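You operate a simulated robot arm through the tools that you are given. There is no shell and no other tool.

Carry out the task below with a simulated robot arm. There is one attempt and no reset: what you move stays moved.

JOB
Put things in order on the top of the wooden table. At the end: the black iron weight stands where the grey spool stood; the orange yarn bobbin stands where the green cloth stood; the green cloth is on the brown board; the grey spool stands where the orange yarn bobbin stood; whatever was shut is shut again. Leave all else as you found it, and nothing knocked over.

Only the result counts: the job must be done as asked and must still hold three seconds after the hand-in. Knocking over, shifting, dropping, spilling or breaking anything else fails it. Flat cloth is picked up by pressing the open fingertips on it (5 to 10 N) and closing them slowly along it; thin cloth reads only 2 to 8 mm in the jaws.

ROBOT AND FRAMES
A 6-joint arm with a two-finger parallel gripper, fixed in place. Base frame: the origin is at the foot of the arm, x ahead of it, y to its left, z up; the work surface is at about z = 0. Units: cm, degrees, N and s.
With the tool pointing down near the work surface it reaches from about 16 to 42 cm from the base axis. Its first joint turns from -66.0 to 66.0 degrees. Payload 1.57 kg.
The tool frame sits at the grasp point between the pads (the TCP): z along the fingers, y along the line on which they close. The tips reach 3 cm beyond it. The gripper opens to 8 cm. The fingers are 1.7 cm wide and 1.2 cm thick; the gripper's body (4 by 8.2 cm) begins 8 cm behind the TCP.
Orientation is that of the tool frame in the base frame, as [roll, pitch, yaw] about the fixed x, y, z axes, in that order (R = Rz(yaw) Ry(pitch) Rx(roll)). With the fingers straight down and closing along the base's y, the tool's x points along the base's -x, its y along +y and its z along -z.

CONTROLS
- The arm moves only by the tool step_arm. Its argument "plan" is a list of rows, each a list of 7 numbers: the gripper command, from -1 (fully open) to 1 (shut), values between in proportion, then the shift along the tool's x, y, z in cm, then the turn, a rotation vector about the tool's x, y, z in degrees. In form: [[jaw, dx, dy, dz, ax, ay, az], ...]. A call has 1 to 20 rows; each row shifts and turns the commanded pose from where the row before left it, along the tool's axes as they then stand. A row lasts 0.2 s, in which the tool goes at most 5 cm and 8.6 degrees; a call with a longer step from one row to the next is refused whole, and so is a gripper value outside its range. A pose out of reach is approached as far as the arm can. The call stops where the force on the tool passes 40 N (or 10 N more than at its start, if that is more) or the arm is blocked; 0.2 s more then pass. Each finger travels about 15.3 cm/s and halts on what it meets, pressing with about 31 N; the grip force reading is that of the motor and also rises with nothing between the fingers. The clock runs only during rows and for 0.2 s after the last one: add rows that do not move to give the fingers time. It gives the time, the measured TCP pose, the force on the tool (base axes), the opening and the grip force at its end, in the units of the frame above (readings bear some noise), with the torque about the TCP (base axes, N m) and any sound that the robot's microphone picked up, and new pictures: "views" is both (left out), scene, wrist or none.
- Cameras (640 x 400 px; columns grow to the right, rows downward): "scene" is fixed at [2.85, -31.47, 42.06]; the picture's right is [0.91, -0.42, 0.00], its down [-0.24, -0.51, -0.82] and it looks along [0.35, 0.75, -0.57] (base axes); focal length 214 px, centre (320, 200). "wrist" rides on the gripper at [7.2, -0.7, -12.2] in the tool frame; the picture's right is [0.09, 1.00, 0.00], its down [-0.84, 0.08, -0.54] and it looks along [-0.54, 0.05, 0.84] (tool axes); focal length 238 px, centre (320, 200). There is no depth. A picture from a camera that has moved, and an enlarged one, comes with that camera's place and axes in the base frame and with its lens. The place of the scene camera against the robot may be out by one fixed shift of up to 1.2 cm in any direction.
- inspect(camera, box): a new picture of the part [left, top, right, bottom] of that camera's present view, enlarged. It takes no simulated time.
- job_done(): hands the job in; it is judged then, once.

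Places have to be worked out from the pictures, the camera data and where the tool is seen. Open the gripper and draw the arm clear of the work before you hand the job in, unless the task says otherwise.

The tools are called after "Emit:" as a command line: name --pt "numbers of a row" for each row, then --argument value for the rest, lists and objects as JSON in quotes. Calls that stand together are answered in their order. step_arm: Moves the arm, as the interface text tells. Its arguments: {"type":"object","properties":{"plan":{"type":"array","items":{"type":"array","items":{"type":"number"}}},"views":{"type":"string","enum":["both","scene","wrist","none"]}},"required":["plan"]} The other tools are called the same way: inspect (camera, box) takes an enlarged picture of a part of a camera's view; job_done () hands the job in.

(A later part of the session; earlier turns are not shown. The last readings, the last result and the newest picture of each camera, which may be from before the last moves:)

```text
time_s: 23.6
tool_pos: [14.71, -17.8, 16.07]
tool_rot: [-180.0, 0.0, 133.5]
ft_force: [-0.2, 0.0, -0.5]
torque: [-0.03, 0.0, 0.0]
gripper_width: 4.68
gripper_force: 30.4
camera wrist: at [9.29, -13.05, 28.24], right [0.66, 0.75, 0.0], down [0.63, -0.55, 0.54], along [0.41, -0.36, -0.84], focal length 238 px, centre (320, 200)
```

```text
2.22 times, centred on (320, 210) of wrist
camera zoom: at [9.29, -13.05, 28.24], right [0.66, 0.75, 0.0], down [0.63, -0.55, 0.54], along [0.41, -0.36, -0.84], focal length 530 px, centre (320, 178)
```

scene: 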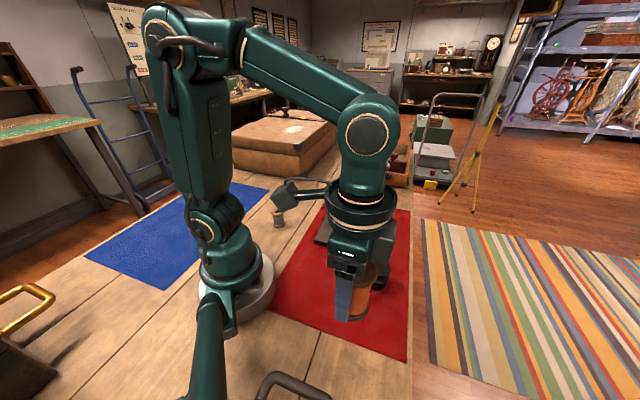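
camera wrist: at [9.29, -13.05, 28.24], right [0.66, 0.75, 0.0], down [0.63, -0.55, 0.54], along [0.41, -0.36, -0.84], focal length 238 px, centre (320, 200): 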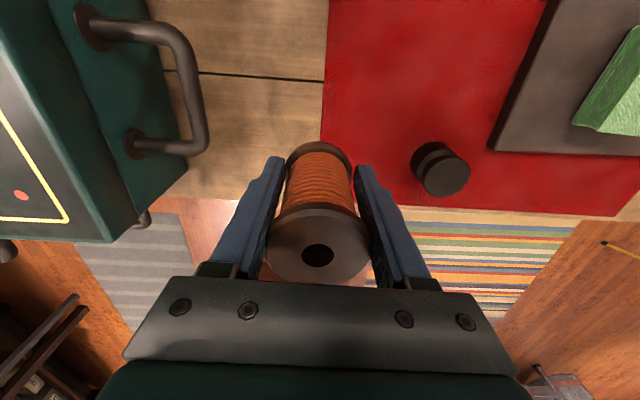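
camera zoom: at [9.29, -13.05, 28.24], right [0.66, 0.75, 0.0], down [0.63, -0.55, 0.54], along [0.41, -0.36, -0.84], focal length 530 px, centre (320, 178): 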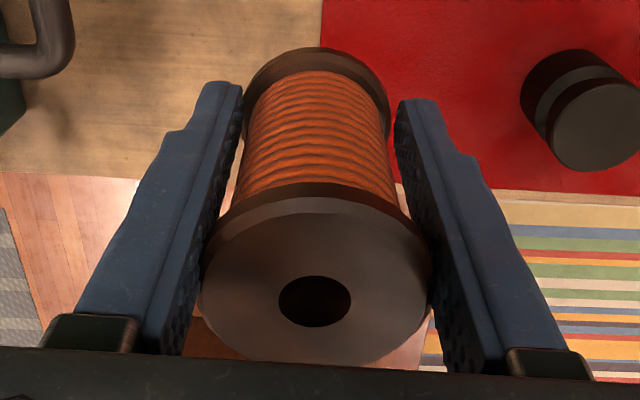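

The hold is steady at 4.68 cm, but the bobbin is off-centre. For a safer carry I set it back down here slowly and re-grip it centred and higher.

Emit:
step_arm --pt "-0.05 0 0 1.5 0 0 0" --pt "-0.05 0 0 2.5 0 0 0" --pt "-0.05 0 0 2.5 0 0 0" --pt "-0.05 0 0 2.5 0 0 0" --pt "-0.05 0 0 1.5 0 0 0" --pt "-0.05 0 0 0.5 0 0 0" --pt "-0.05 0 0 0 0 0 0" --views "both"

Emit:
inspect --camera "scene" --box '[300, 270, 400, 390]'

```text
time_s: 25.2
tool_pos: [14.77, -17.71, 4.89]
tool_rot: [-179.9, 0.0, 133.5]
ft_force: [-0.1, 1.3, 0.0]
torque: [-0.02, 0.0, 0.01]
gripper_width: 4.68
gripper_force: 31.3
camera wrist: at [9.3, -13.01, 17.16], right [0.66, 0.75, 0.0], down [0.63, -0.55, 0.54], along [0.41, -0.36, -0.84], focal length 238 px, centre (320, 200)
```

scene: 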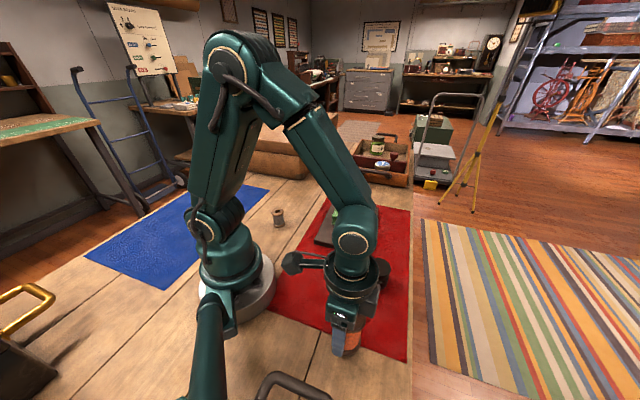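
wrist: 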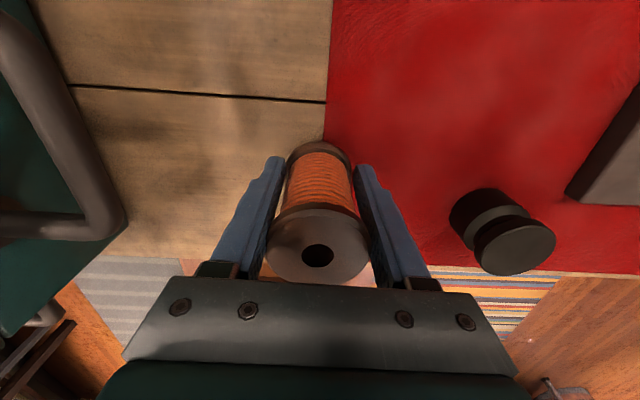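

```text
3.33 times, centred on (350, 330) of scene
camera zoom: at [2.85, -31.47, 42.06], right [0.91, -0.42, 0.0], down [-0.24, -0.51, -0.82], along [0.35, 0.75, -0.57], focal length 715 px, centre (220, -233)
```

zoom: 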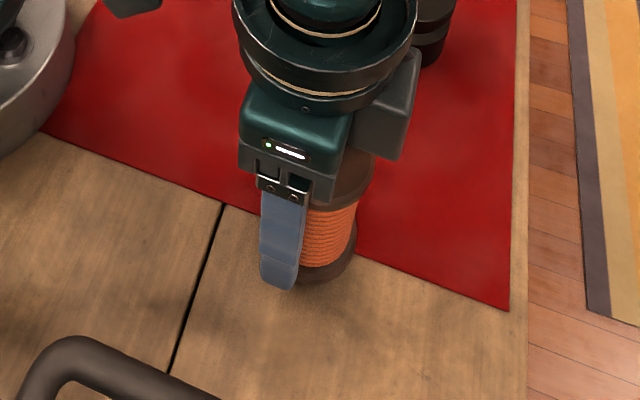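

In the scene enlargement the bobbin leans a few degrees in the jaws (top away from the camera side). I lower slowly till it touches, which should press it upright again.

Emit:
step_arm --pt "-0.05 0 0 0.15 0 0 0" --pt "-0.05 0 0 0.15 0 0 0" --pt "-0.05 0 0 0 0 0 0" --views "none"

```text
time_s: 26.0
tool_pos: [14.77, -17.77, 4.66]
tool_rot: [180.0, 0.1, 133.4]
ft_force: [-0.3, 0.4, -0.3]
torque: [0.01, 0.04, -0.02]
gripper_width: 4.7
gripper_force: 31.2
```

No contact yet at z = 4.66; I keep lowering in small steps.

Emit:
step_arm --pt "-0.05 0 0 0.15 0 0 0" --pt "-0.05 0 0 0.1 0 0 0" --pt "-0.05 0 0 0 0 0 0" --views "none"

```text
time_s: 26.8
tool_pos: [14.69, -17.71, 4.37]
tool_rot: [180.0, 0.0, 133.5]
ft_force: [-0.6, 0.0, 0.4]
torque: [0.0, 0.02, 0.01]
gripper_width: 4.64
gripper_force: 30.8
```

Still free at z = 4.37. Further small steps.

Emit:
step_arm --pt "-0.05 0 0 0.1 0 0 0" --pt "-0.05 0 0 0.1 0 0 0" --pt "-0.05 0 0 0 0 0 0" --views "wrist"

Emit:
inspect --camera "scene" --box '[300, 270, 400, 390]'

```text
time_s: 27.6
tool_pos: [14.69, -17.83, 4.26]
tool_rot: [-180.0, 0.0, 133.5]
ft_force: [0.2, -0.3, -0.2]
torque: [0.01, 0.02, -0.02]
gripper_width: 4.66
gripper_force: 31.4
camera wrist: at [9.23, -13.0, 16.45], right [0.66, 0.75, 0.0], down [0.63, -0.55, 0.54], along [0.41, -0.36, -0.84], focal length 238 px, centre (320, 200)
```

wrist: 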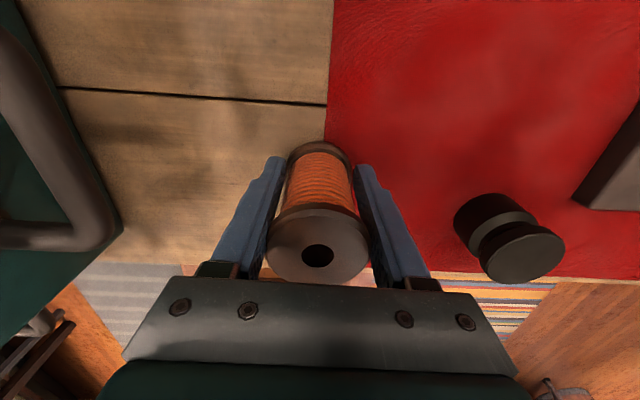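

```text
3.33 times, centred on (350, 330) of scene
camera zoom: at [2.85, -31.47, 42.06], right [0.91, -0.42, 0.0], down [-0.24, -0.51, -0.82], along [0.35, 0.75, -0.57], focal length 715 px, centre (220, -233)
```

zoom: 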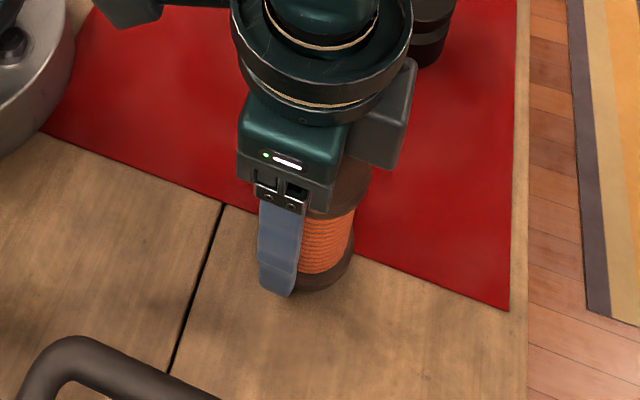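

Still no contact at z ≈ 4.2. Continuing downward in small steps.

Emit:
step_arm --pt "-0.05 0 0 0.1 0 0 0" --pt "-0.05 0 0 0.1 0 0 0" --pt "-0.05 0 0 0 0 0 0" --views "none"

```text
time_s: 28.4
tool_pos: [14.66, -17.81, 4.1]
tool_rot: [-180.0, 0.0, 133.5]
ft_force: [0.8, 0.1, -1.2]
torque: [0.02, 0.03, 0.02]
gripper_width: 4.67
gripper_force: 30.9
```

No contact at z ≈ 4.05. Two more small steps.

Emit:
step_arm --pt "-0.05 0 0 0.1 0 0 0" --pt "-0.05 0 0 0.1 0 0 0" --pt "-0.05 0 0 0 0 0 0" --views "none"

```text
time_s: 29.2
tool_pos: [14.65, -17.77, 3.82]
tool_rot: [-179.9, 0.2, 133.6]
ft_force: [-0.7, 0.8, 6.3]
torque: [0.06, -0.12, 0.0]
gripper_width: 4.6
gripper_force: 31.0
stopped in row 3: the force on the tool passed its limit at 41 N (the readings are from after the stop); the commanded pose is now the measured one
```

Contact came at z ≈ 3.85. I look at how the bobbin sits before releasing.

Emit:
inspect --camera "wrist" --box '[230, 120, 410, 300]'

Emit:
inspect --camera "scene" --box '[300, 270, 400, 390]'

```text
2.22 times, centred on (320, 210) of wrist
camera zoom: at [9.24, -13.04, 16.08], right [0.66, 0.75, 0.0], down [0.63, -0.55, 0.54], along [0.41, -0.36, -0.84], focal length 530 px, centre (320, 178)
```

zoom: 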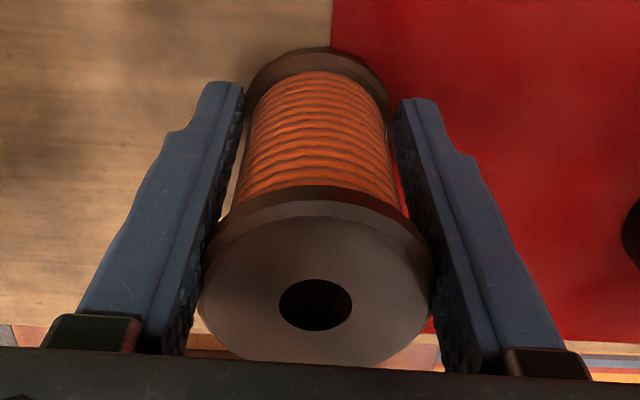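

```text
3.33 times, centred on (350, 330) of scene
camera zoom: at [2.85, -31.46, 42.06], right [0.91, -0.42, 0.0], down [-0.24, -0.51, -0.82], along [0.35, 0.75, -0.57], focal length 715 px, centre (220, -233)
```

zoom: 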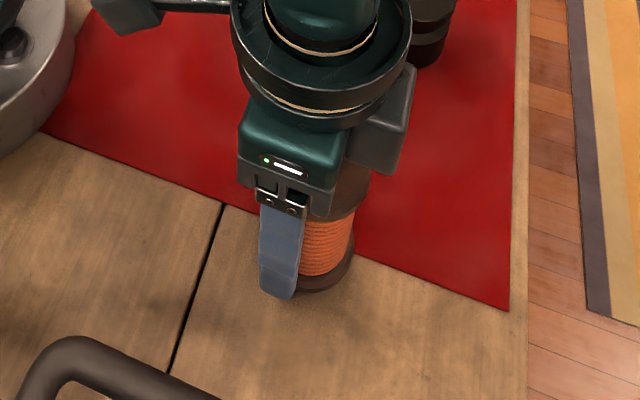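

The bobbin is on the table now. I open slowly so it settles upright, staying in place.

Emit:
step_arm --pt "-0.12 0 0 0 0 0 0" --pt "-0.2 0 0 0 0 0 0" --pt "-0.3 0 0 0 0 0 0" --pt "-0.4 0 0 0 0 0 0" --pt "-0.6 0 0 0 0 0 0" --pt "-0.8 0 0 0 0 0 0" --pt "-1 0 0 0 0 0 0" --pt "-1 0 0 0 0 0 0" --views "both"

Emit:
inspect --camera "scene" --box '[300, 270, 400, 390]'

Emit:
inspect --camera "wrist" --box '[230, 120, 410, 300]'

```text
time_s: 31.0
tool_pos: [14.8, -17.68, 3.8]
tool_rot: [-179.8, 0.1, 133.7]
ft_force: [0.1, 0.8, -0.5]
torque: [-0.01, 0.04, 0.03]
gripper_width: 7.98
gripper_force: 0.0
camera wrist: at [9.24, -13.03, 16.07], right [0.66, 0.75, 0.0], down [0.63, -0.55, 0.54], along [0.41, -0.36, -0.84], focal length 238 px, centre (320, 200)
```

scene: 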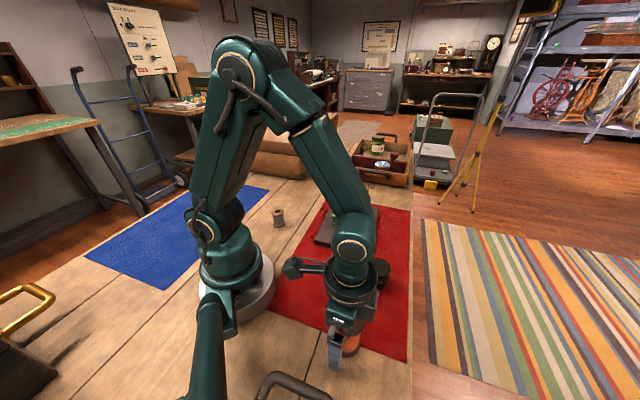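
wrist: 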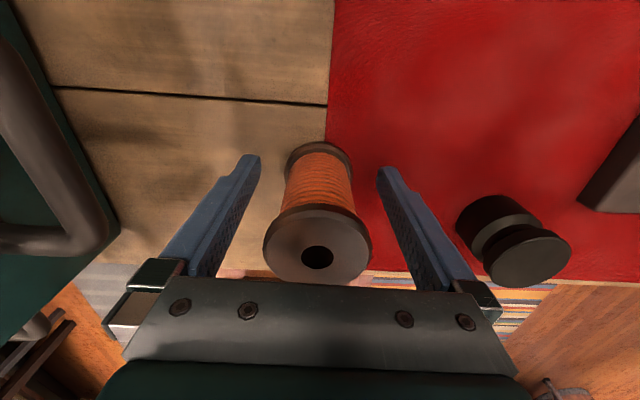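

```text
3.33 times, centred on (350, 330) of scene
camera zoom: at [2.85, -31.47, 42.06], right [0.91, -0.42, 0.0], down [-0.24, -0.51, -0.82], along [0.35, 0.75, -0.57], focal length 715 px, centre (220, -233)
```

zoom: 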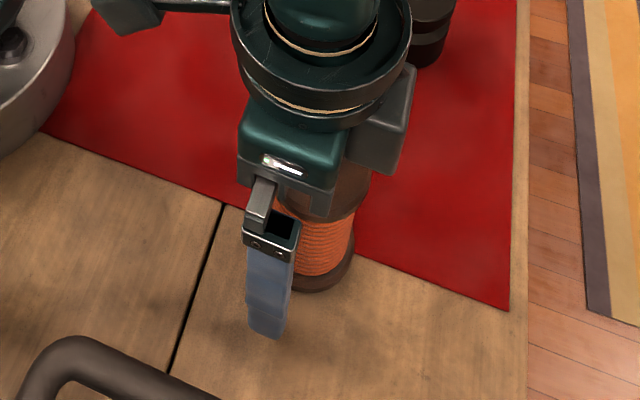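

```text
2.22 times, centred on (320, 210) of wrist
camera zoom: at [9.24, -13.03, 16.07], right [0.66, 0.75, 0.0], down [0.63, -0.55, 0.54], along [0.41, -0.36, -0.84], focal length 530 px, centre (320, 178)
```

zoom: 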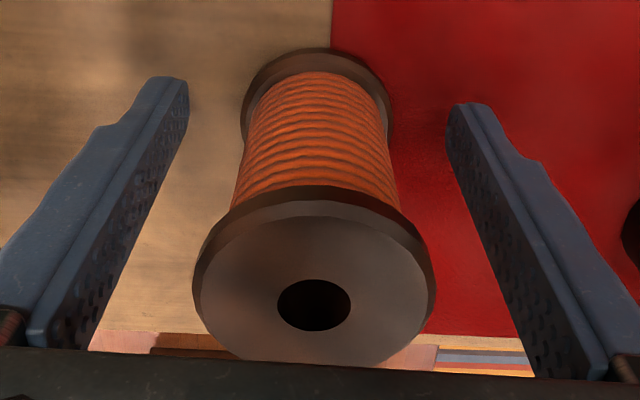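

The bobbin is upright again; it had slid about 0.6 cm sideways when it turned in the jaws, and now its centre is at about 0.8 cm in tool -x. I shift the gripper to centre on it, lower 0.3 cm and close again.

Emit:
step_arm --pt "-1 -0.4 -0.05 0.1 0 0 0" --pt "-1 -0.4 -0.05 0.15 0 0 0" --pt "-1 0 0 0 0 0 0" --pt "-0.6 0 0 0 0 0 0" --pt "-0.4 0 0 0 0 0 0" --pt "-0.25 0 0 0 0 0 0" --pt "-0.15 0 0 0 0 0 0" --pt "-0.05 0 0 0 0 0 0" --pt "0.05 0 0 0 0 0 0" --views "wrist"

Emit:
inspect --camera "wrist" --box '[230, 120, 410, 300]'

```text
time_s: 33.0
tool_pos: [15.12, -18.52, 3.69]
tool_rot: [-180.0, 0.3, 133.5]
ft_force: [0.6, -0.3, -0.1]
torque: [0.04, -0.02, 0.02]
gripper_width: 4.62
gripper_force: 30.8
camera wrist: at [9.72, -13.7, 15.82], right [0.66, 0.75, 0.0], down [0.63, -0.55, 0.54], along [0.41, -0.36, -0.84], focal length 238 px, centre (320, 200)
```

wrist: 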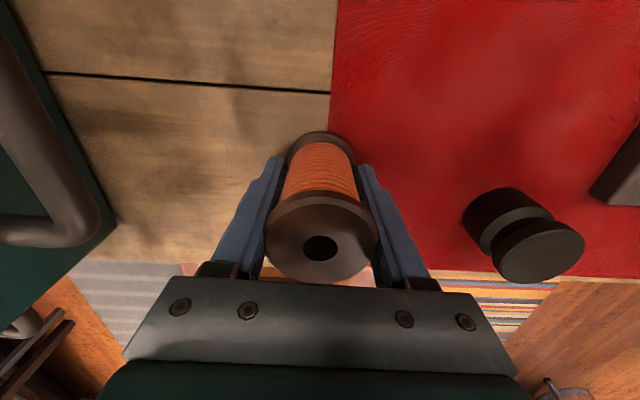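

```text
2.22 times, centred on (320, 210) of wrist
camera zoom: at [9.72, -13.7, 15.82], right [0.66, 0.75, 0.0], down [0.63, -0.55, 0.54], along [0.41, -0.36, -0.84], focal length 530 px, centre (320, 178)
```

zoom: 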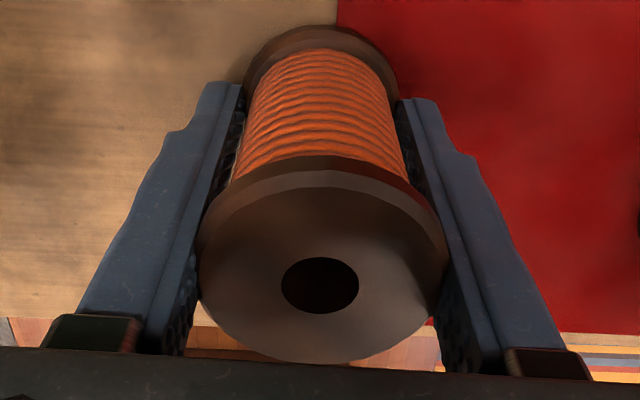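

Gripped at 4.62 cm with the bobbin centred on the pads. I lift slowly and check the width again.

Emit:
step_arm --pt "0.05 0 0 -0.4 0 0 0" --pt "0.05 0 0 -0.8 0 0 0" --pt "0.05 0 0 -1.5 0 0 0" --pt "0.05 0 0 -2.5 0 0 0" --pt "0.05 0 0 -3 0 0 0" --pt "0.05 0 0 -3 0 0 0" --pt "0.05 0 0 -1.2 0 0 0" --pt "0.05 0 0 0 0 0 0" --views "both"

Emit:
inspect --camera "wrist" --box '[230, 120, 410, 300]'

```text
time_s: 34.8
tool_pos: [15.23, -18.31, 15.97]
tool_rot: [-179.8, 0.1, 133.6]
ft_force: [-1.1, -0.1, 0.3]
torque: [0.01, -0.01, -0.02]
gripper_width: 4.63
gripper_force: 30.9
camera wrist: at [9.65, -13.64, 28.19], right [0.66, 0.75, 0.0], down [0.63, -0.55, 0.54], along [0.41, -0.36, -0.84], focal length 238 px, centre (320, 200)
```

scene: 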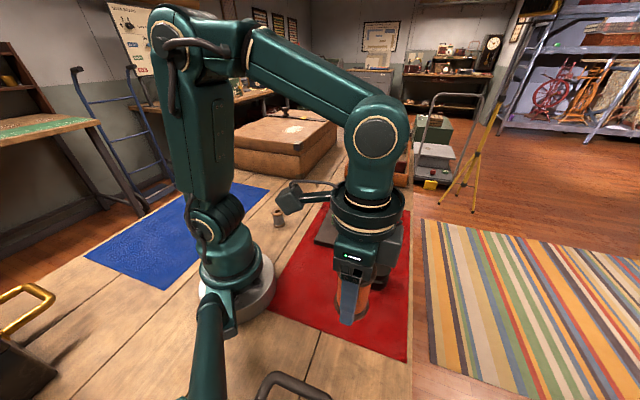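
wrist: 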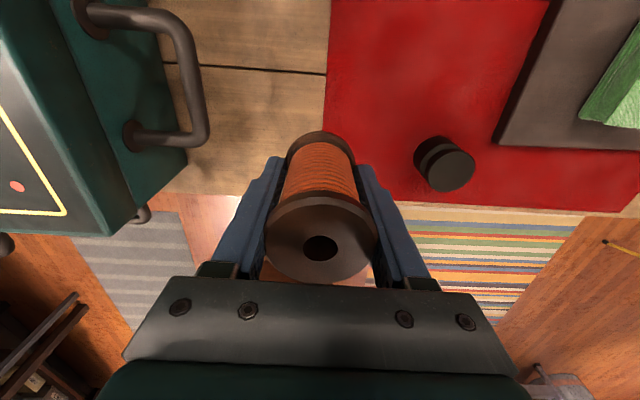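

```text
2.22 times, centred on (320, 210) of wrist
camera zoom: at [9.65, -13.64, 28.19], right [0.66, 0.75, 0.0], down [0.63, -0.55, 0.54], along [0.41, -0.36, -0.84], focal length 530 px, centre (320, 178)
```

zoom: 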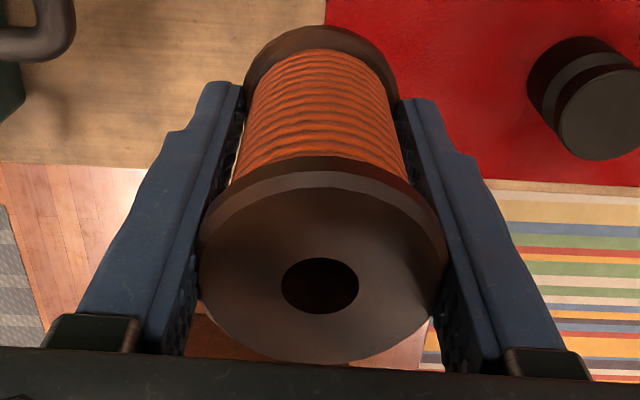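

The hold is steady (4.63 cm, same view). I carry the bobbin at z ≈ 16 around the front, via (27, 2), to above the cloth's old place.

Emit:
step_arm --pt "0.05 0.55 1.89 0 0 0 0" --pt "0.05 1.01 3.46 0 0 0 0" --pt "0.05 1.01 3.46 0 0 0 0" --pt "0.05 1.01 3.46 0 0 0 0" --pt "0.05 1.01 3.46 0 0 0 0" --pt "0.05 1.01 3.46 0 0 0 0" --pt "0.05 1.01 3.47 0 0 0 0" --pt "0.05 3.064 1.601 0 0 0 0" --pt "0.05 3.064 1.601 0 0 0 0" --pt "0.05 3.064 1.601 0 0 0 0" --pt "0.05 3.064 1.601 0 0 0 0" --pt "0.05 3.064 1.601 0 0 0 0" --pt "0.05 3.064 1.601 0 0 0 0" --pt "0.05 3.064 1.601 0 0 0 0" --pt "0.05 3.064 1.601 0 0 0 0" --pt "0.05 0 0 0 0 0 0" --pt "0.05 0 0 0 0 0 0" --views "both"

```text
time_s: 38.4
tool_pos: [19.5, 28.49, 15.97]
tool_rot: [-180.0, 0.2, 133.6]
ft_force: [0.6, -0.9, -0.3]
torque: [-0.01, 0.0, 0.02]
gripper_width: 4.63
gripper_force: 30.7
camera wrist: at [13.98, 33.27, 28.12], right [0.66, 0.75, 0.0], down [0.63, -0.55, 0.54], along [0.41, -0.36, -0.84], focal length 238 px, centre (320, 200)
```

scene: 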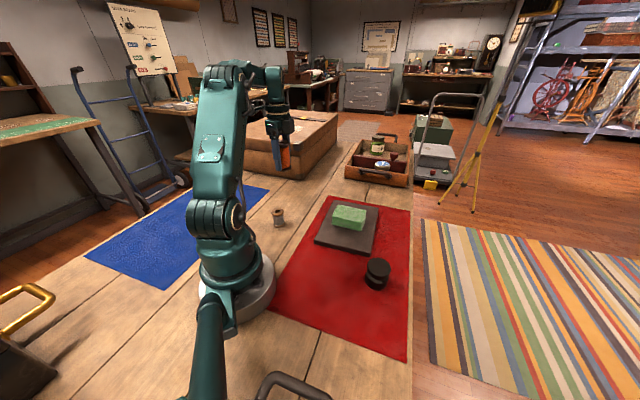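
wrist: 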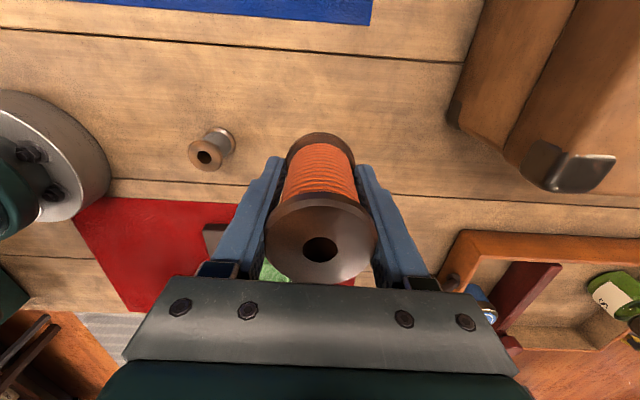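

The camera-derived TCP is (19.44, 28.53) — right over the cloth's old spot. I lower the bobbin to just above the table.

Emit:
step_arm --pt "0.05 0 0 1.5 0 0 0" --pt "0.05 0 0 3 0 0 0" --pt "0.05 0 0 3 0 0 0" --pt "0.05 0 0 2.5 0 0 0" --pt "0.05 0 0 1.2 0 0 0" --pt "0.05 0 0 0.6 0 0 0" --pt "0.05 0 0 0.2 0 0 0" --pt "0.05 0 0 0 0 0 0" --views "both"

Emit:
inspect --camera "scene" --box '[240, 130, 340, 220]'

```text
time_s: 40.2
tool_pos: [19.44, 28.44, 3.88]
tool_rot: [-179.9, 0.2, 133.5]
ft_force: [-0.3, 1.1, -1.5]
torque: [0.01, -0.01, -0.01]
gripper_width: 4.62
gripper_force: 31.6
camera wrist: at [13.98, 33.31, 16.12], right [0.66, 0.75, 0.0], down [0.63, -0.55, 0.54], along [0.41, -0.36, -0.84], focal length 238 px, centre (320, 200)
```

scene: 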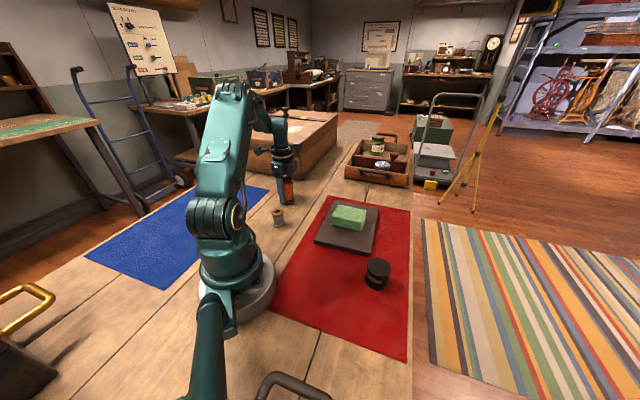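
wrist: 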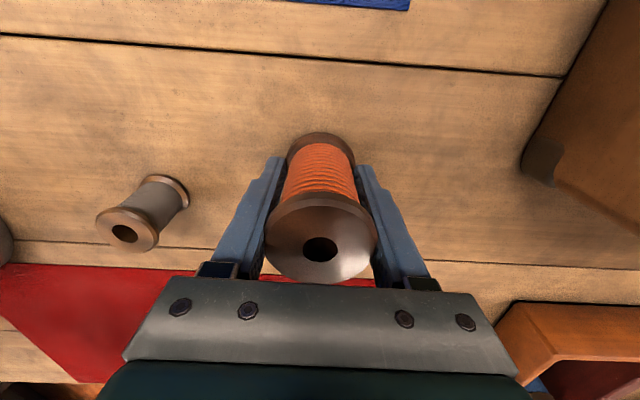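

```text
4.44 times, centred on (290, 175) of scene
camera zoom: at [2.85, -31.47, 42.06], right [0.91, -0.42, 0.0], down [-0.24, -0.51, -0.82], along [0.35, 0.75, -0.57], focal length 953 px, centre (453, 311)
```

zoom: 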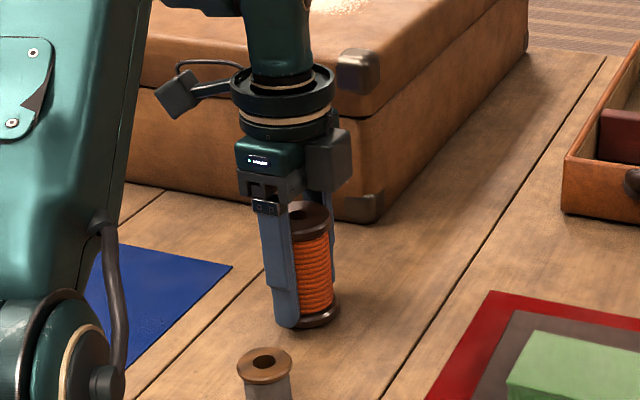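

Now at z ≈ 3.9, still free. I take very small steps down until contact.

Emit:
step_arm --pt "0.05 0 0 0.08 0 0 0" --pt "0.05 0 0 0.08 0 0 0" --pt "0.05 0 0 0 0 0 0" --views "none"

```text
time_s: 41.0
tool_pos: [19.41, 28.56, 3.75]
tool_rot: [-179.9, 0.2, 133.7]
ft_force: [-0.8, 0.4, -0.3]
torque: [0.03, 0.02, -0.02]
gripper_width: 4.62
gripper_force: 30.7
```

Emit:
step_arm --pt "0.05 0 0 0.06 0 0 0" --pt "0.05 0 0 0.06 0 0 0" --pt "0.05 0 0 0 0 0 0" --views "none"

```text
time_s: 41.8
tool_pos: [19.39, 28.61, 3.68]
tool_rot: [179.9, 0.1, 133.6]
ft_force: [-0.1, -0.5, 0.9]
torque: [0.01, 0.01, -0.02]
gripper_width: 4.6
gripper_force: 30.6
```

Still free at 3.68; expected contact is near 3.6. Another two tiny steps.

Emit:
step_arm --pt "0.05 0 0 0.05 0 0 0" --pt "0.05 0 0 0.04 0 0 0" --pt "0.05 0 0 0 0 0 0" --views "none"

```text
time_s: 42.6
tool_pos: [19.45, 28.46, 3.56]
tool_rot: [-180.0, 0.1, 133.6]
ft_force: [-7.8, -3.4, 27.2]
torque: [-0.22, 0.16, -0.01]
gripper_width: 4.63
gripper_force: 30.5
```

Contact at 27 N. I ease off 0.06 cm, then open slowly.

Emit:
step_arm --pt "0.05 0 0 -0.06 0 0 0" --pt "-0.1 0 0 0 0 0 0" --pt "-0.18 0 0 0 0 0 0" --pt "-0.26 0 0 0 0 0 0" --pt "-0.4 0 0 0 0 0 0" --pt "-0.6 0 0 0 0 0 0" --pt "-0.8 0 0 0 0 0 0" --pt "-1 0 0 0 0 0 0" --pt "-1 0 0 0 0 0 0" --views "both"

Emit:
inspect --camera "wrist" --box '[230, 120, 410, 300]'

Emit:
inspect --camera "scene" --box '[240, 130, 340, 220]'

```text
time_s: 44.6
tool_pos: [19.41, 28.58, 3.68]
tool_rot: [-179.9, 0.2, 133.7]
ft_force: [-0.5, 0.0, -0.4]
torque: [-0.04, 0.02, 0.01]
gripper_width: 7.99
gripper_force: 0.0
camera wrist: at [14.0, 33.29, 15.79], right [0.66, 0.75, 0.0], down [0.63, -0.55, 0.54], along [0.41, -0.36, -0.84], focal length 238 px, centre (320, 200)
```

scene: 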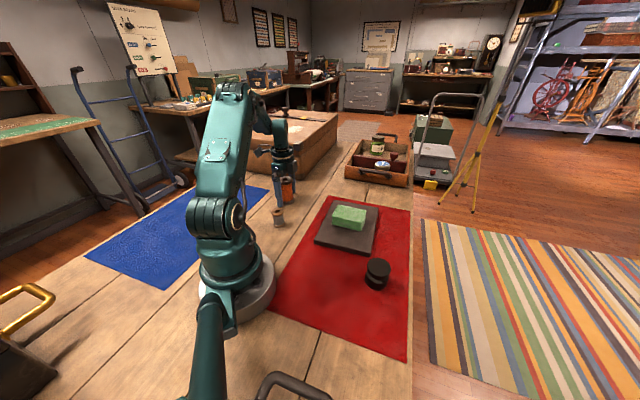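
wrist: 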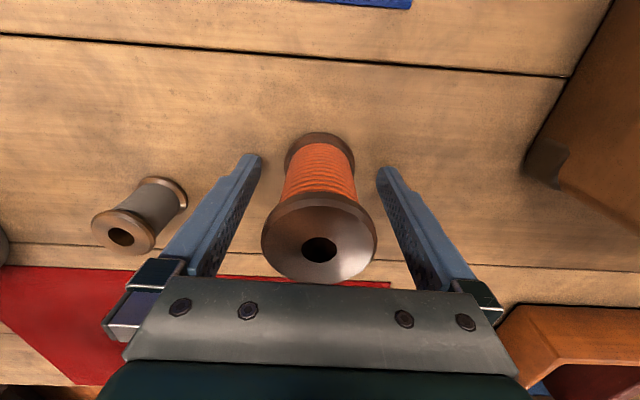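

```text
2.22 times, centred on (320, 210) of wrist
camera zoom: at [14.0, 33.29, 15.79], right [0.66, 0.75, 0.0], down [0.63, -0.55, 0.54], along [0.41, -0.36, -0.84], focal length 530 px, centre (320, 178)
```

zoom: 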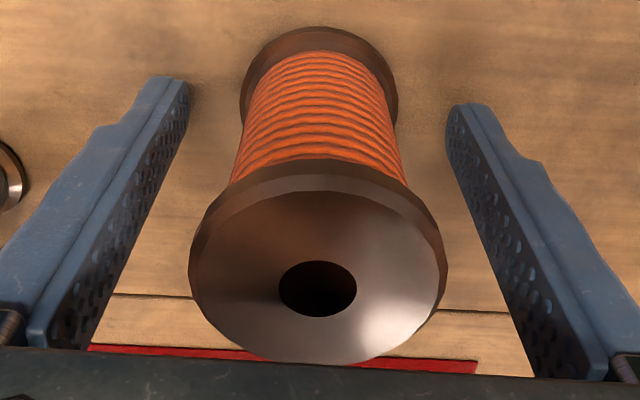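

```text
4.44 times, centred on (290, 175) of scene
camera zoom: at [2.85, -31.47, 42.06], right [0.91, -0.42, 0.0], down [-0.24, -0.51, -0.82], along [0.35, 0.75, -0.57], focal length 953 px, centre (453, 311)
```

zoom: 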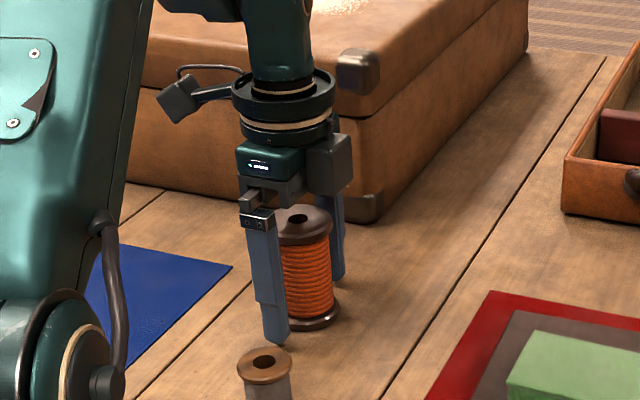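

The bobbin stands upright where the cloth was. I rise vertically clear of it, then go above the spool near (13.4, 17.7).

Emit:
step_arm --pt "-1 0 0 -1.5 0 0 0" --pt "-1 0 0 -3 0 0 0" --pt "-1 0 0 -4 0 0 0" --pt "-1 0 0 -4 0 0 0" --pt "-1 0 0 0 0 0 0" --pt "-1 -1.237 -3.95 0 0 0 0" --pt "-1 -1.237 -3.95 0 0 0 0" --pt "-1 -1.237 -3.95 0 0 0 0" --pt "-1 0 0 0 0 0 0" --views "both"

Emit:
inspect --camera "wrist" --box '[250, 90, 400, 220]'

Emit:
inspect --camera "scene" --box '[240, 130, 340, 250]'

```text
time_s: 46.6
tool_pos: [13.46, 17.73, 16.08]
tool_rot: [-180.0, 0.1, 133.7]
ft_force: [0.3, -0.1, -0.4]
torque: [0.0, -0.02, 0.01]
gripper_width: 8.02
gripper_force: 0.0
camera wrist: at [8.04, 22.44, 28.32], right [0.66, 0.75, 0.0], down [0.63, -0.55, 0.54], along [0.41, -0.36, -0.84], focal length 238 px, centre (320, 200)
```

scene: 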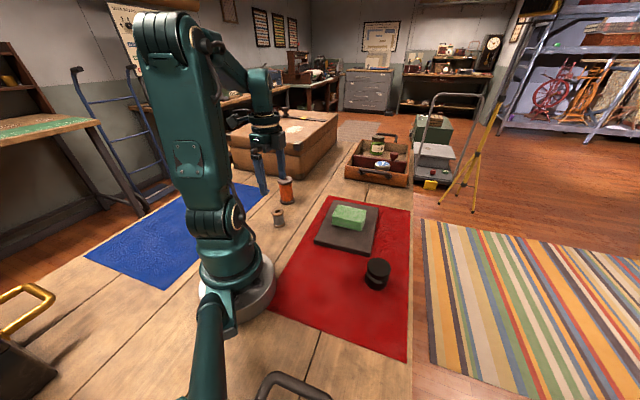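
wrist: 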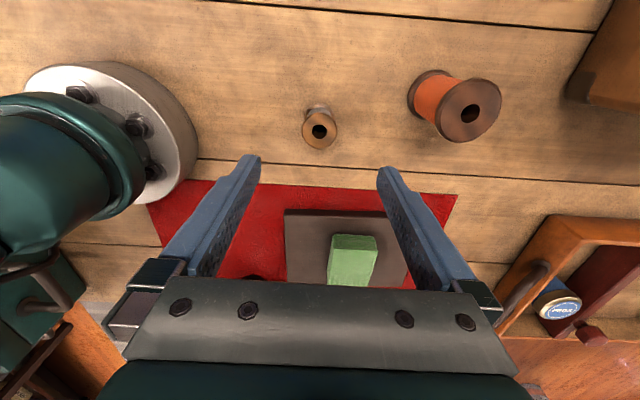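

```text
3.08 times, centred on (325, 155) of wrist
camera zoom: at [8.04, 22.44, 28.32], right [0.66, 0.75, 0.0], down [0.63, -0.55, 0.54], along [0.41, -0.36, -0.84], focal length 733 px, centre (305, 338)
```

zoom: 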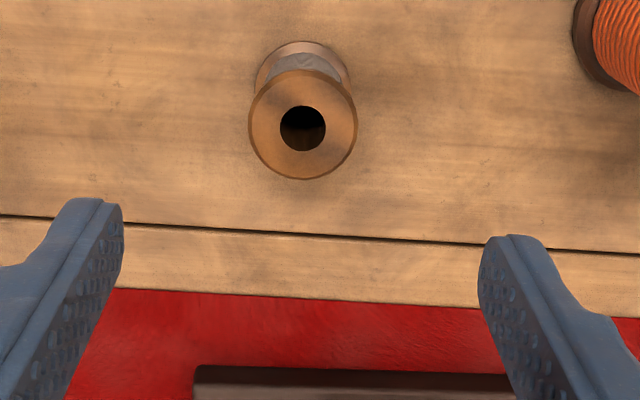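

```text
3.33 times, centred on (290, 190) of scene
camera zoom: at [2.85, -31.47, 42.06], right [0.91, -0.42, 0.0], down [-0.24, -0.51, -0.82], along [0.35, 0.75, -0.57], focal length 715 px, centre (420, 233)
```

zoom: 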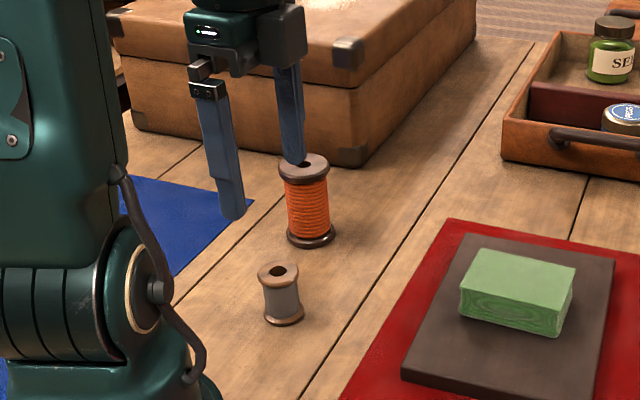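

The spool computes to (13.34, 17.68), height 4.8, flange 3.6. I correct by 0.1 cm and descend to z ≈ 9, then check the alignment.

Emit:
step_arm --pt "-1 0.1 -0.13 2 0 0 0" --pt "-1 0 0 3 0 0 0" --pt "-1 0 0 2 0 0 0" --pt "-1 0 0 0 0 0 0" --views "both"

Emit:
inspect --camera "wrist" --box '[250, 90, 400, 220]'

```text
time_s: 47.6
tool_pos: [13.33, 17.59, 9.18]
tool_rot: [-179.9, 0.3, 133.6]
ft_force: [-0.3, -0.3, -0.4]
torque: [0.0, 0.0, -0.02]
gripper_width: 8.02
gripper_force: 0.1
camera wrist: at [7.86, 22.39, 21.27], right [0.66, 0.75, 0.0], down [0.63, -0.55, 0.54], along [0.41, -0.36, -0.84], focal length 238 px, centre (320, 200)
```

scene: 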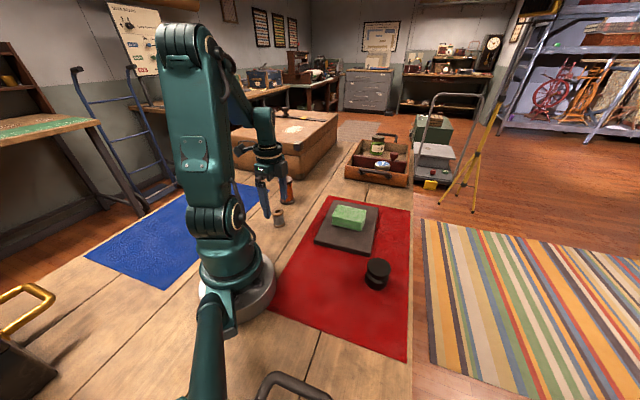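
wrist: 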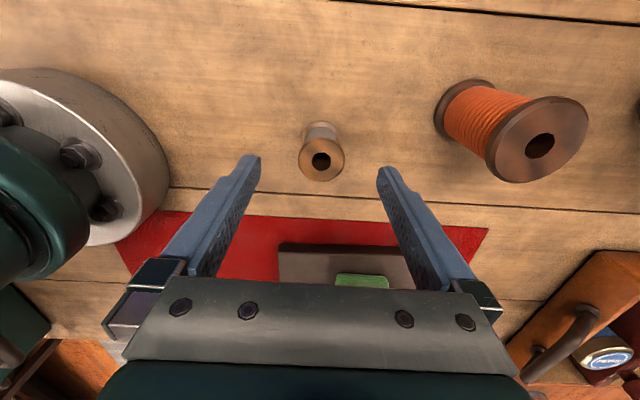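

```text
3.08 times, centred on (325, 155) of wrist
camera zoom: at [7.86, 22.39, 21.27], right [0.66, 0.75, 0.0], down [0.63, -0.55, 0.54], along [0.41, -0.36, -0.84], focal length 733 px, centre (305, 338)
```

zoom: 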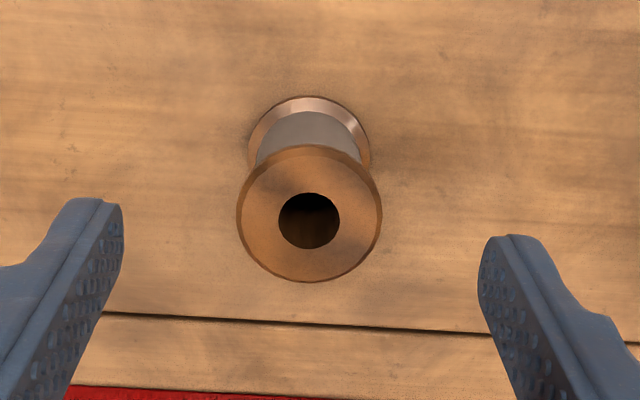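

The spool is at (13.36, 17.71), within 0.1 cm of the TCP axis. I descend to z ≈ 3.4.

Emit:
step_arm --pt "-1 -0.03 0.05 2 0 0 0" --pt "-1 0 0 2 0 0 0" --pt "-1 0 0 1.2 0 0 0" --pt "-1 0 0 0.45 0 0 0" --pt "-1 0 0 0 0 0 0" --views "wrist"

Emit:
inspect --camera "wrist" --box '[230, 120, 410, 300]'

```text
time_s: 48.8
tool_pos: [13.36, 17.71, 3.5]
tool_rot: [-179.9, 0.2, 133.7]
ft_force: [-0.2, -0.3, 0.6]
torque: [0.0, 0.0, 0.0]
gripper_width: 7.99
gripper_force: 0.1
camera wrist: at [7.88, 22.46, 15.61], right [0.66, 0.75, 0.0], down [0.63, -0.55, 0.54], along [0.41, -0.36, -0.84], focal length 238 px, centre (320, 200)
```

wrist: 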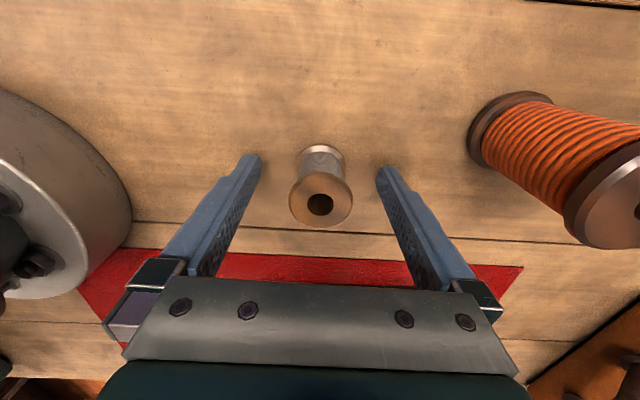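

```text
2.22 times, centred on (320, 210) of wrist
camera zoom: at [7.88, 22.46, 15.61], right [0.66, 0.75, 0.0], down [0.63, -0.55, 0.54], along [0.41, -0.36, -0.84], focal length 530 px, centre (320, 178)
```

zoom: 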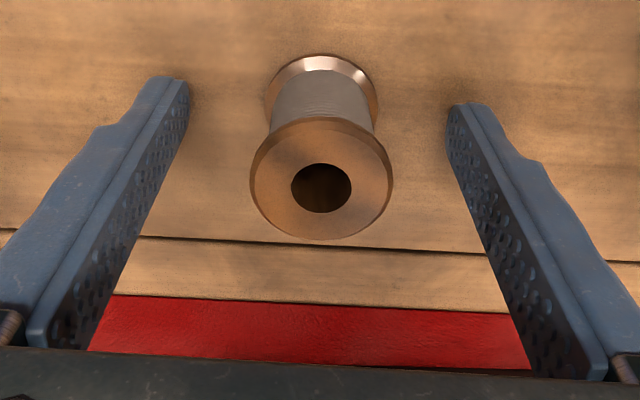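

The spool is centred between the open pads. I close gradually.

Emit:
step_arm --pt "-0.7 -0.1 0 0 0 0 0" --pt "-0.4 0 0 0 0 0 0" --pt "-0.2 0 0 0 0 0 0" --pt "-0.05 0 0 0 0 0 0" --pt "0.05 0 0 0 0 0 0" --pt "0.12 0 0 0 0 0 0" --pt "0.2 0 0 0 0 0 0" --pt "0.3 0 0 0 0 0 0" --pt "0.3 0 0 0 0 0 0" --views "wrist"

Emit:
inspect --camera "wrist" --box '[230, 120, 410, 300]'

```text
time_s: 50.8
tool_pos: [13.44, 17.64, 3.46]
tool_rot: [-179.9, 0.1, 133.6]
ft_force: [-0.4, -0.2, -0.1]
torque: [0.03, -0.02, 0.05]
gripper_width: 3.45
gripper_force: 31.0
camera wrist: at [7.91, 22.37, 15.66], right [0.66, 0.75, 0.0], down [0.63, -0.55, 0.54], along [0.41, -0.36, -0.84], focal length 238 px, centre (320, 200)
```

wrist: 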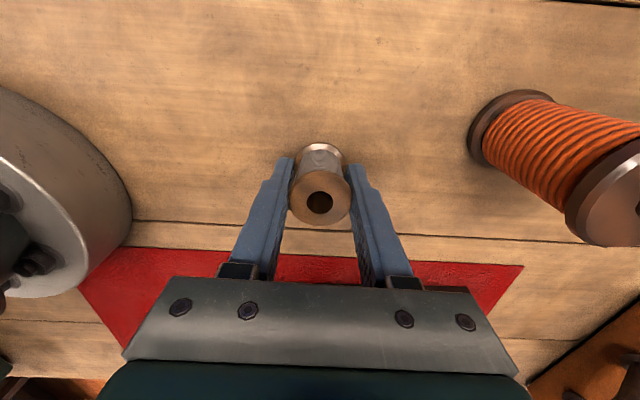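

```text
2.22 times, centred on (320, 210) of wrist
camera zoom: at [7.91, 22.37, 15.66], right [0.66, 0.75, 0.0], down [0.63, -0.55, 0.54], along [0.41, -0.36, -0.84], focal length 530 px, centre (320, 178)
```

zoom: 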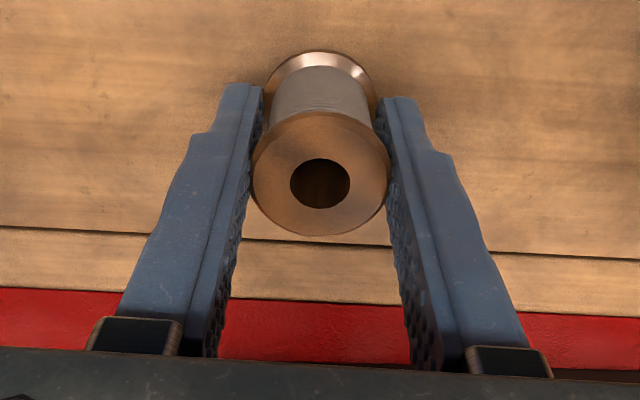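

Gripped at 3.45 cm. I lift slowly and check that the width holds.

Emit:
step_arm --pt "0.3 0 0 -0.4 0 0 0" --pt "0.3 0 0 -0.8 0 0 0" --pt "0.3 0 0 -1.5 0 0 0" --pt "0.3 0 0 -2.5 0 0 0" --pt "0.3 0 0 -3 0 0 0" --pt "0.3 0 0 -3 0 0 0" --pt "0.3 0 0 -1.2 0 0 0" --pt "0.3 0 0 0 0 0 0" --views "both"

Emit:
inspect --camera "wrist" --box '[230, 120, 410, 300]'

```text
time_s: 52.6
tool_pos: [13.33, 17.58, 15.85]
tool_rot: [-179.9, 0.2, 133.6]
ft_force: [0.2, -0.3, -0.4]
torque: [0.03, 0.02, 0.0]
gripper_width: 3.28
gripper_force: 31.1
camera wrist: at [7.84, 22.38, 28.04], right [0.66, 0.75, 0.0], down [0.63, -0.55, 0.54], along [0.41, -0.36, -0.84], focal length 238 px, centre (320, 200)
```

scene: 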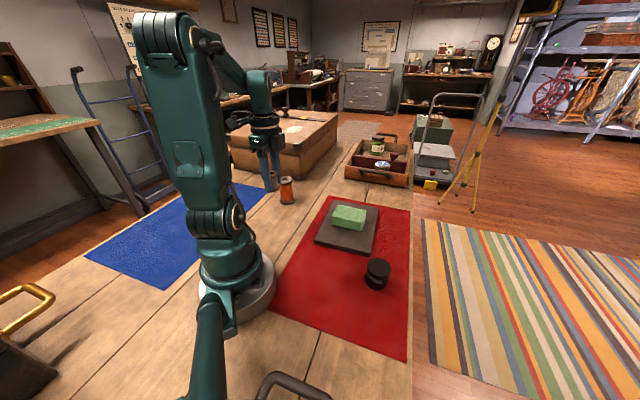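
wrist: 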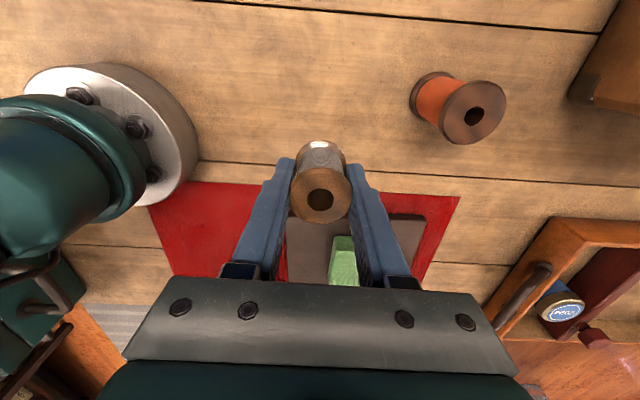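

```text
2.22 times, centred on (320, 210) of wrist
camera zoom: at [7.84, 22.38, 28.04], right [0.66, 0.75, 0.0], down [0.63, -0.55, 0.54], along [0.41, -0.36, -0.84], focal length 530 px, centre (320, 178)
```

zoom: 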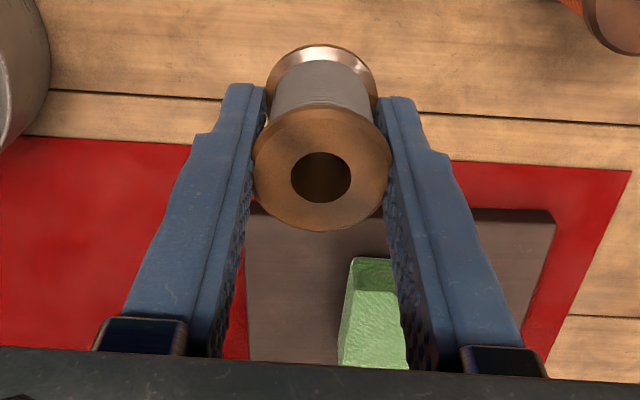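

The spool settled to 3.28 cm and sits about 0.15 cm toward tool +x, otherwise firm. I carry it via (27, 2) to above the bobbin's old place (14.75, -17.72).

Emit:
step_arm --pt "0.3 -1.74 -0.07 0 0 0 0" --pt "0.3 -3.46 -0.138 0 0 0 0" --pt "0.3 -3.46 -0.138 0 0 0 0" --pt "0.3 -3.46 -0.138 0 0 0 0" --pt "0.3 -3.46 -0.138 0 0 0 0" --pt "0.3 -3.46 -0.138 0 0 0 0" --pt "0.3 -1.74 -0.07 0 0 0 0" --pt "0.3 -0.5 -1.87 0 0 0 0" --pt "0.3 -1.006 -3.744 0 0 0 0" --pt "0.3 -1.006 -3.744 0 0 0 0" --pt "0.3 -1.006 -3.744 0 0 0 0" --pt "0.3 -1.006 -3.744 0 0 0 0" --pt "0.3 -1.006 -3.744 0 0 0 0" --pt "0.3 -0.505 -1.87 0 0 0 0" --pt "0.3 0 0 0 0 0 0" --pt "0.3 0 0 0 0 0 0" --views "both"

Emit:
inspect --camera "wrist" --box '[230, 120, 410, 300]'

```text
time_s: 56.0
tool_pos: [15.06, -17.86, 16.08]
tool_rot: [-179.8, 0.3, 133.6]
ft_force: [-0.9, 0.4, -0.8]
torque: [0.02, -0.01, 0.02]
gripper_width: 3.26
gripper_force: 30.8
camera wrist: at [9.55, -13.1, 28.21], right [0.66, 0.75, 0.0], down [0.63, -0.55, 0.54], along [0.41, -0.36, -0.84], focal length 238 px, centre (320, 200)
```

scene: 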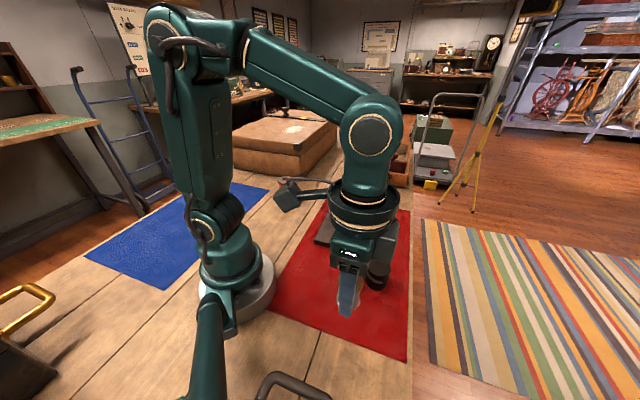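
wrist: 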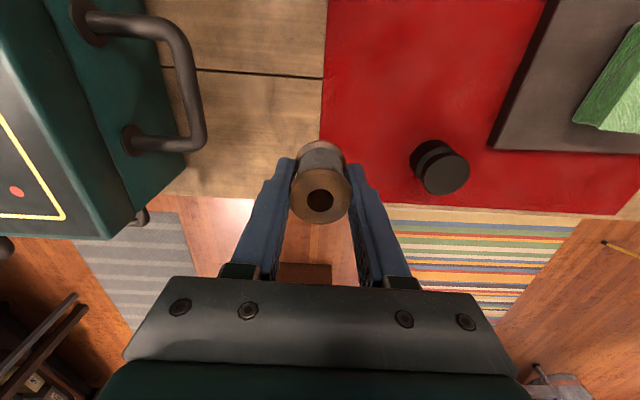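

```text
2.22 times, centred on (320, 210) of wrist
camera zoom: at [9.55, -13.1, 28.21], right [0.66, 0.75, 0.0], down [0.63, -0.55, 0.54], along [0.41, -0.36, -0.84], focal length 530 px, centre (320, 178)
```

zoom: 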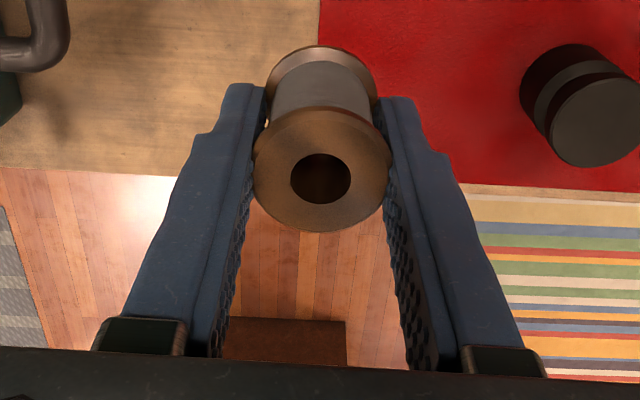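

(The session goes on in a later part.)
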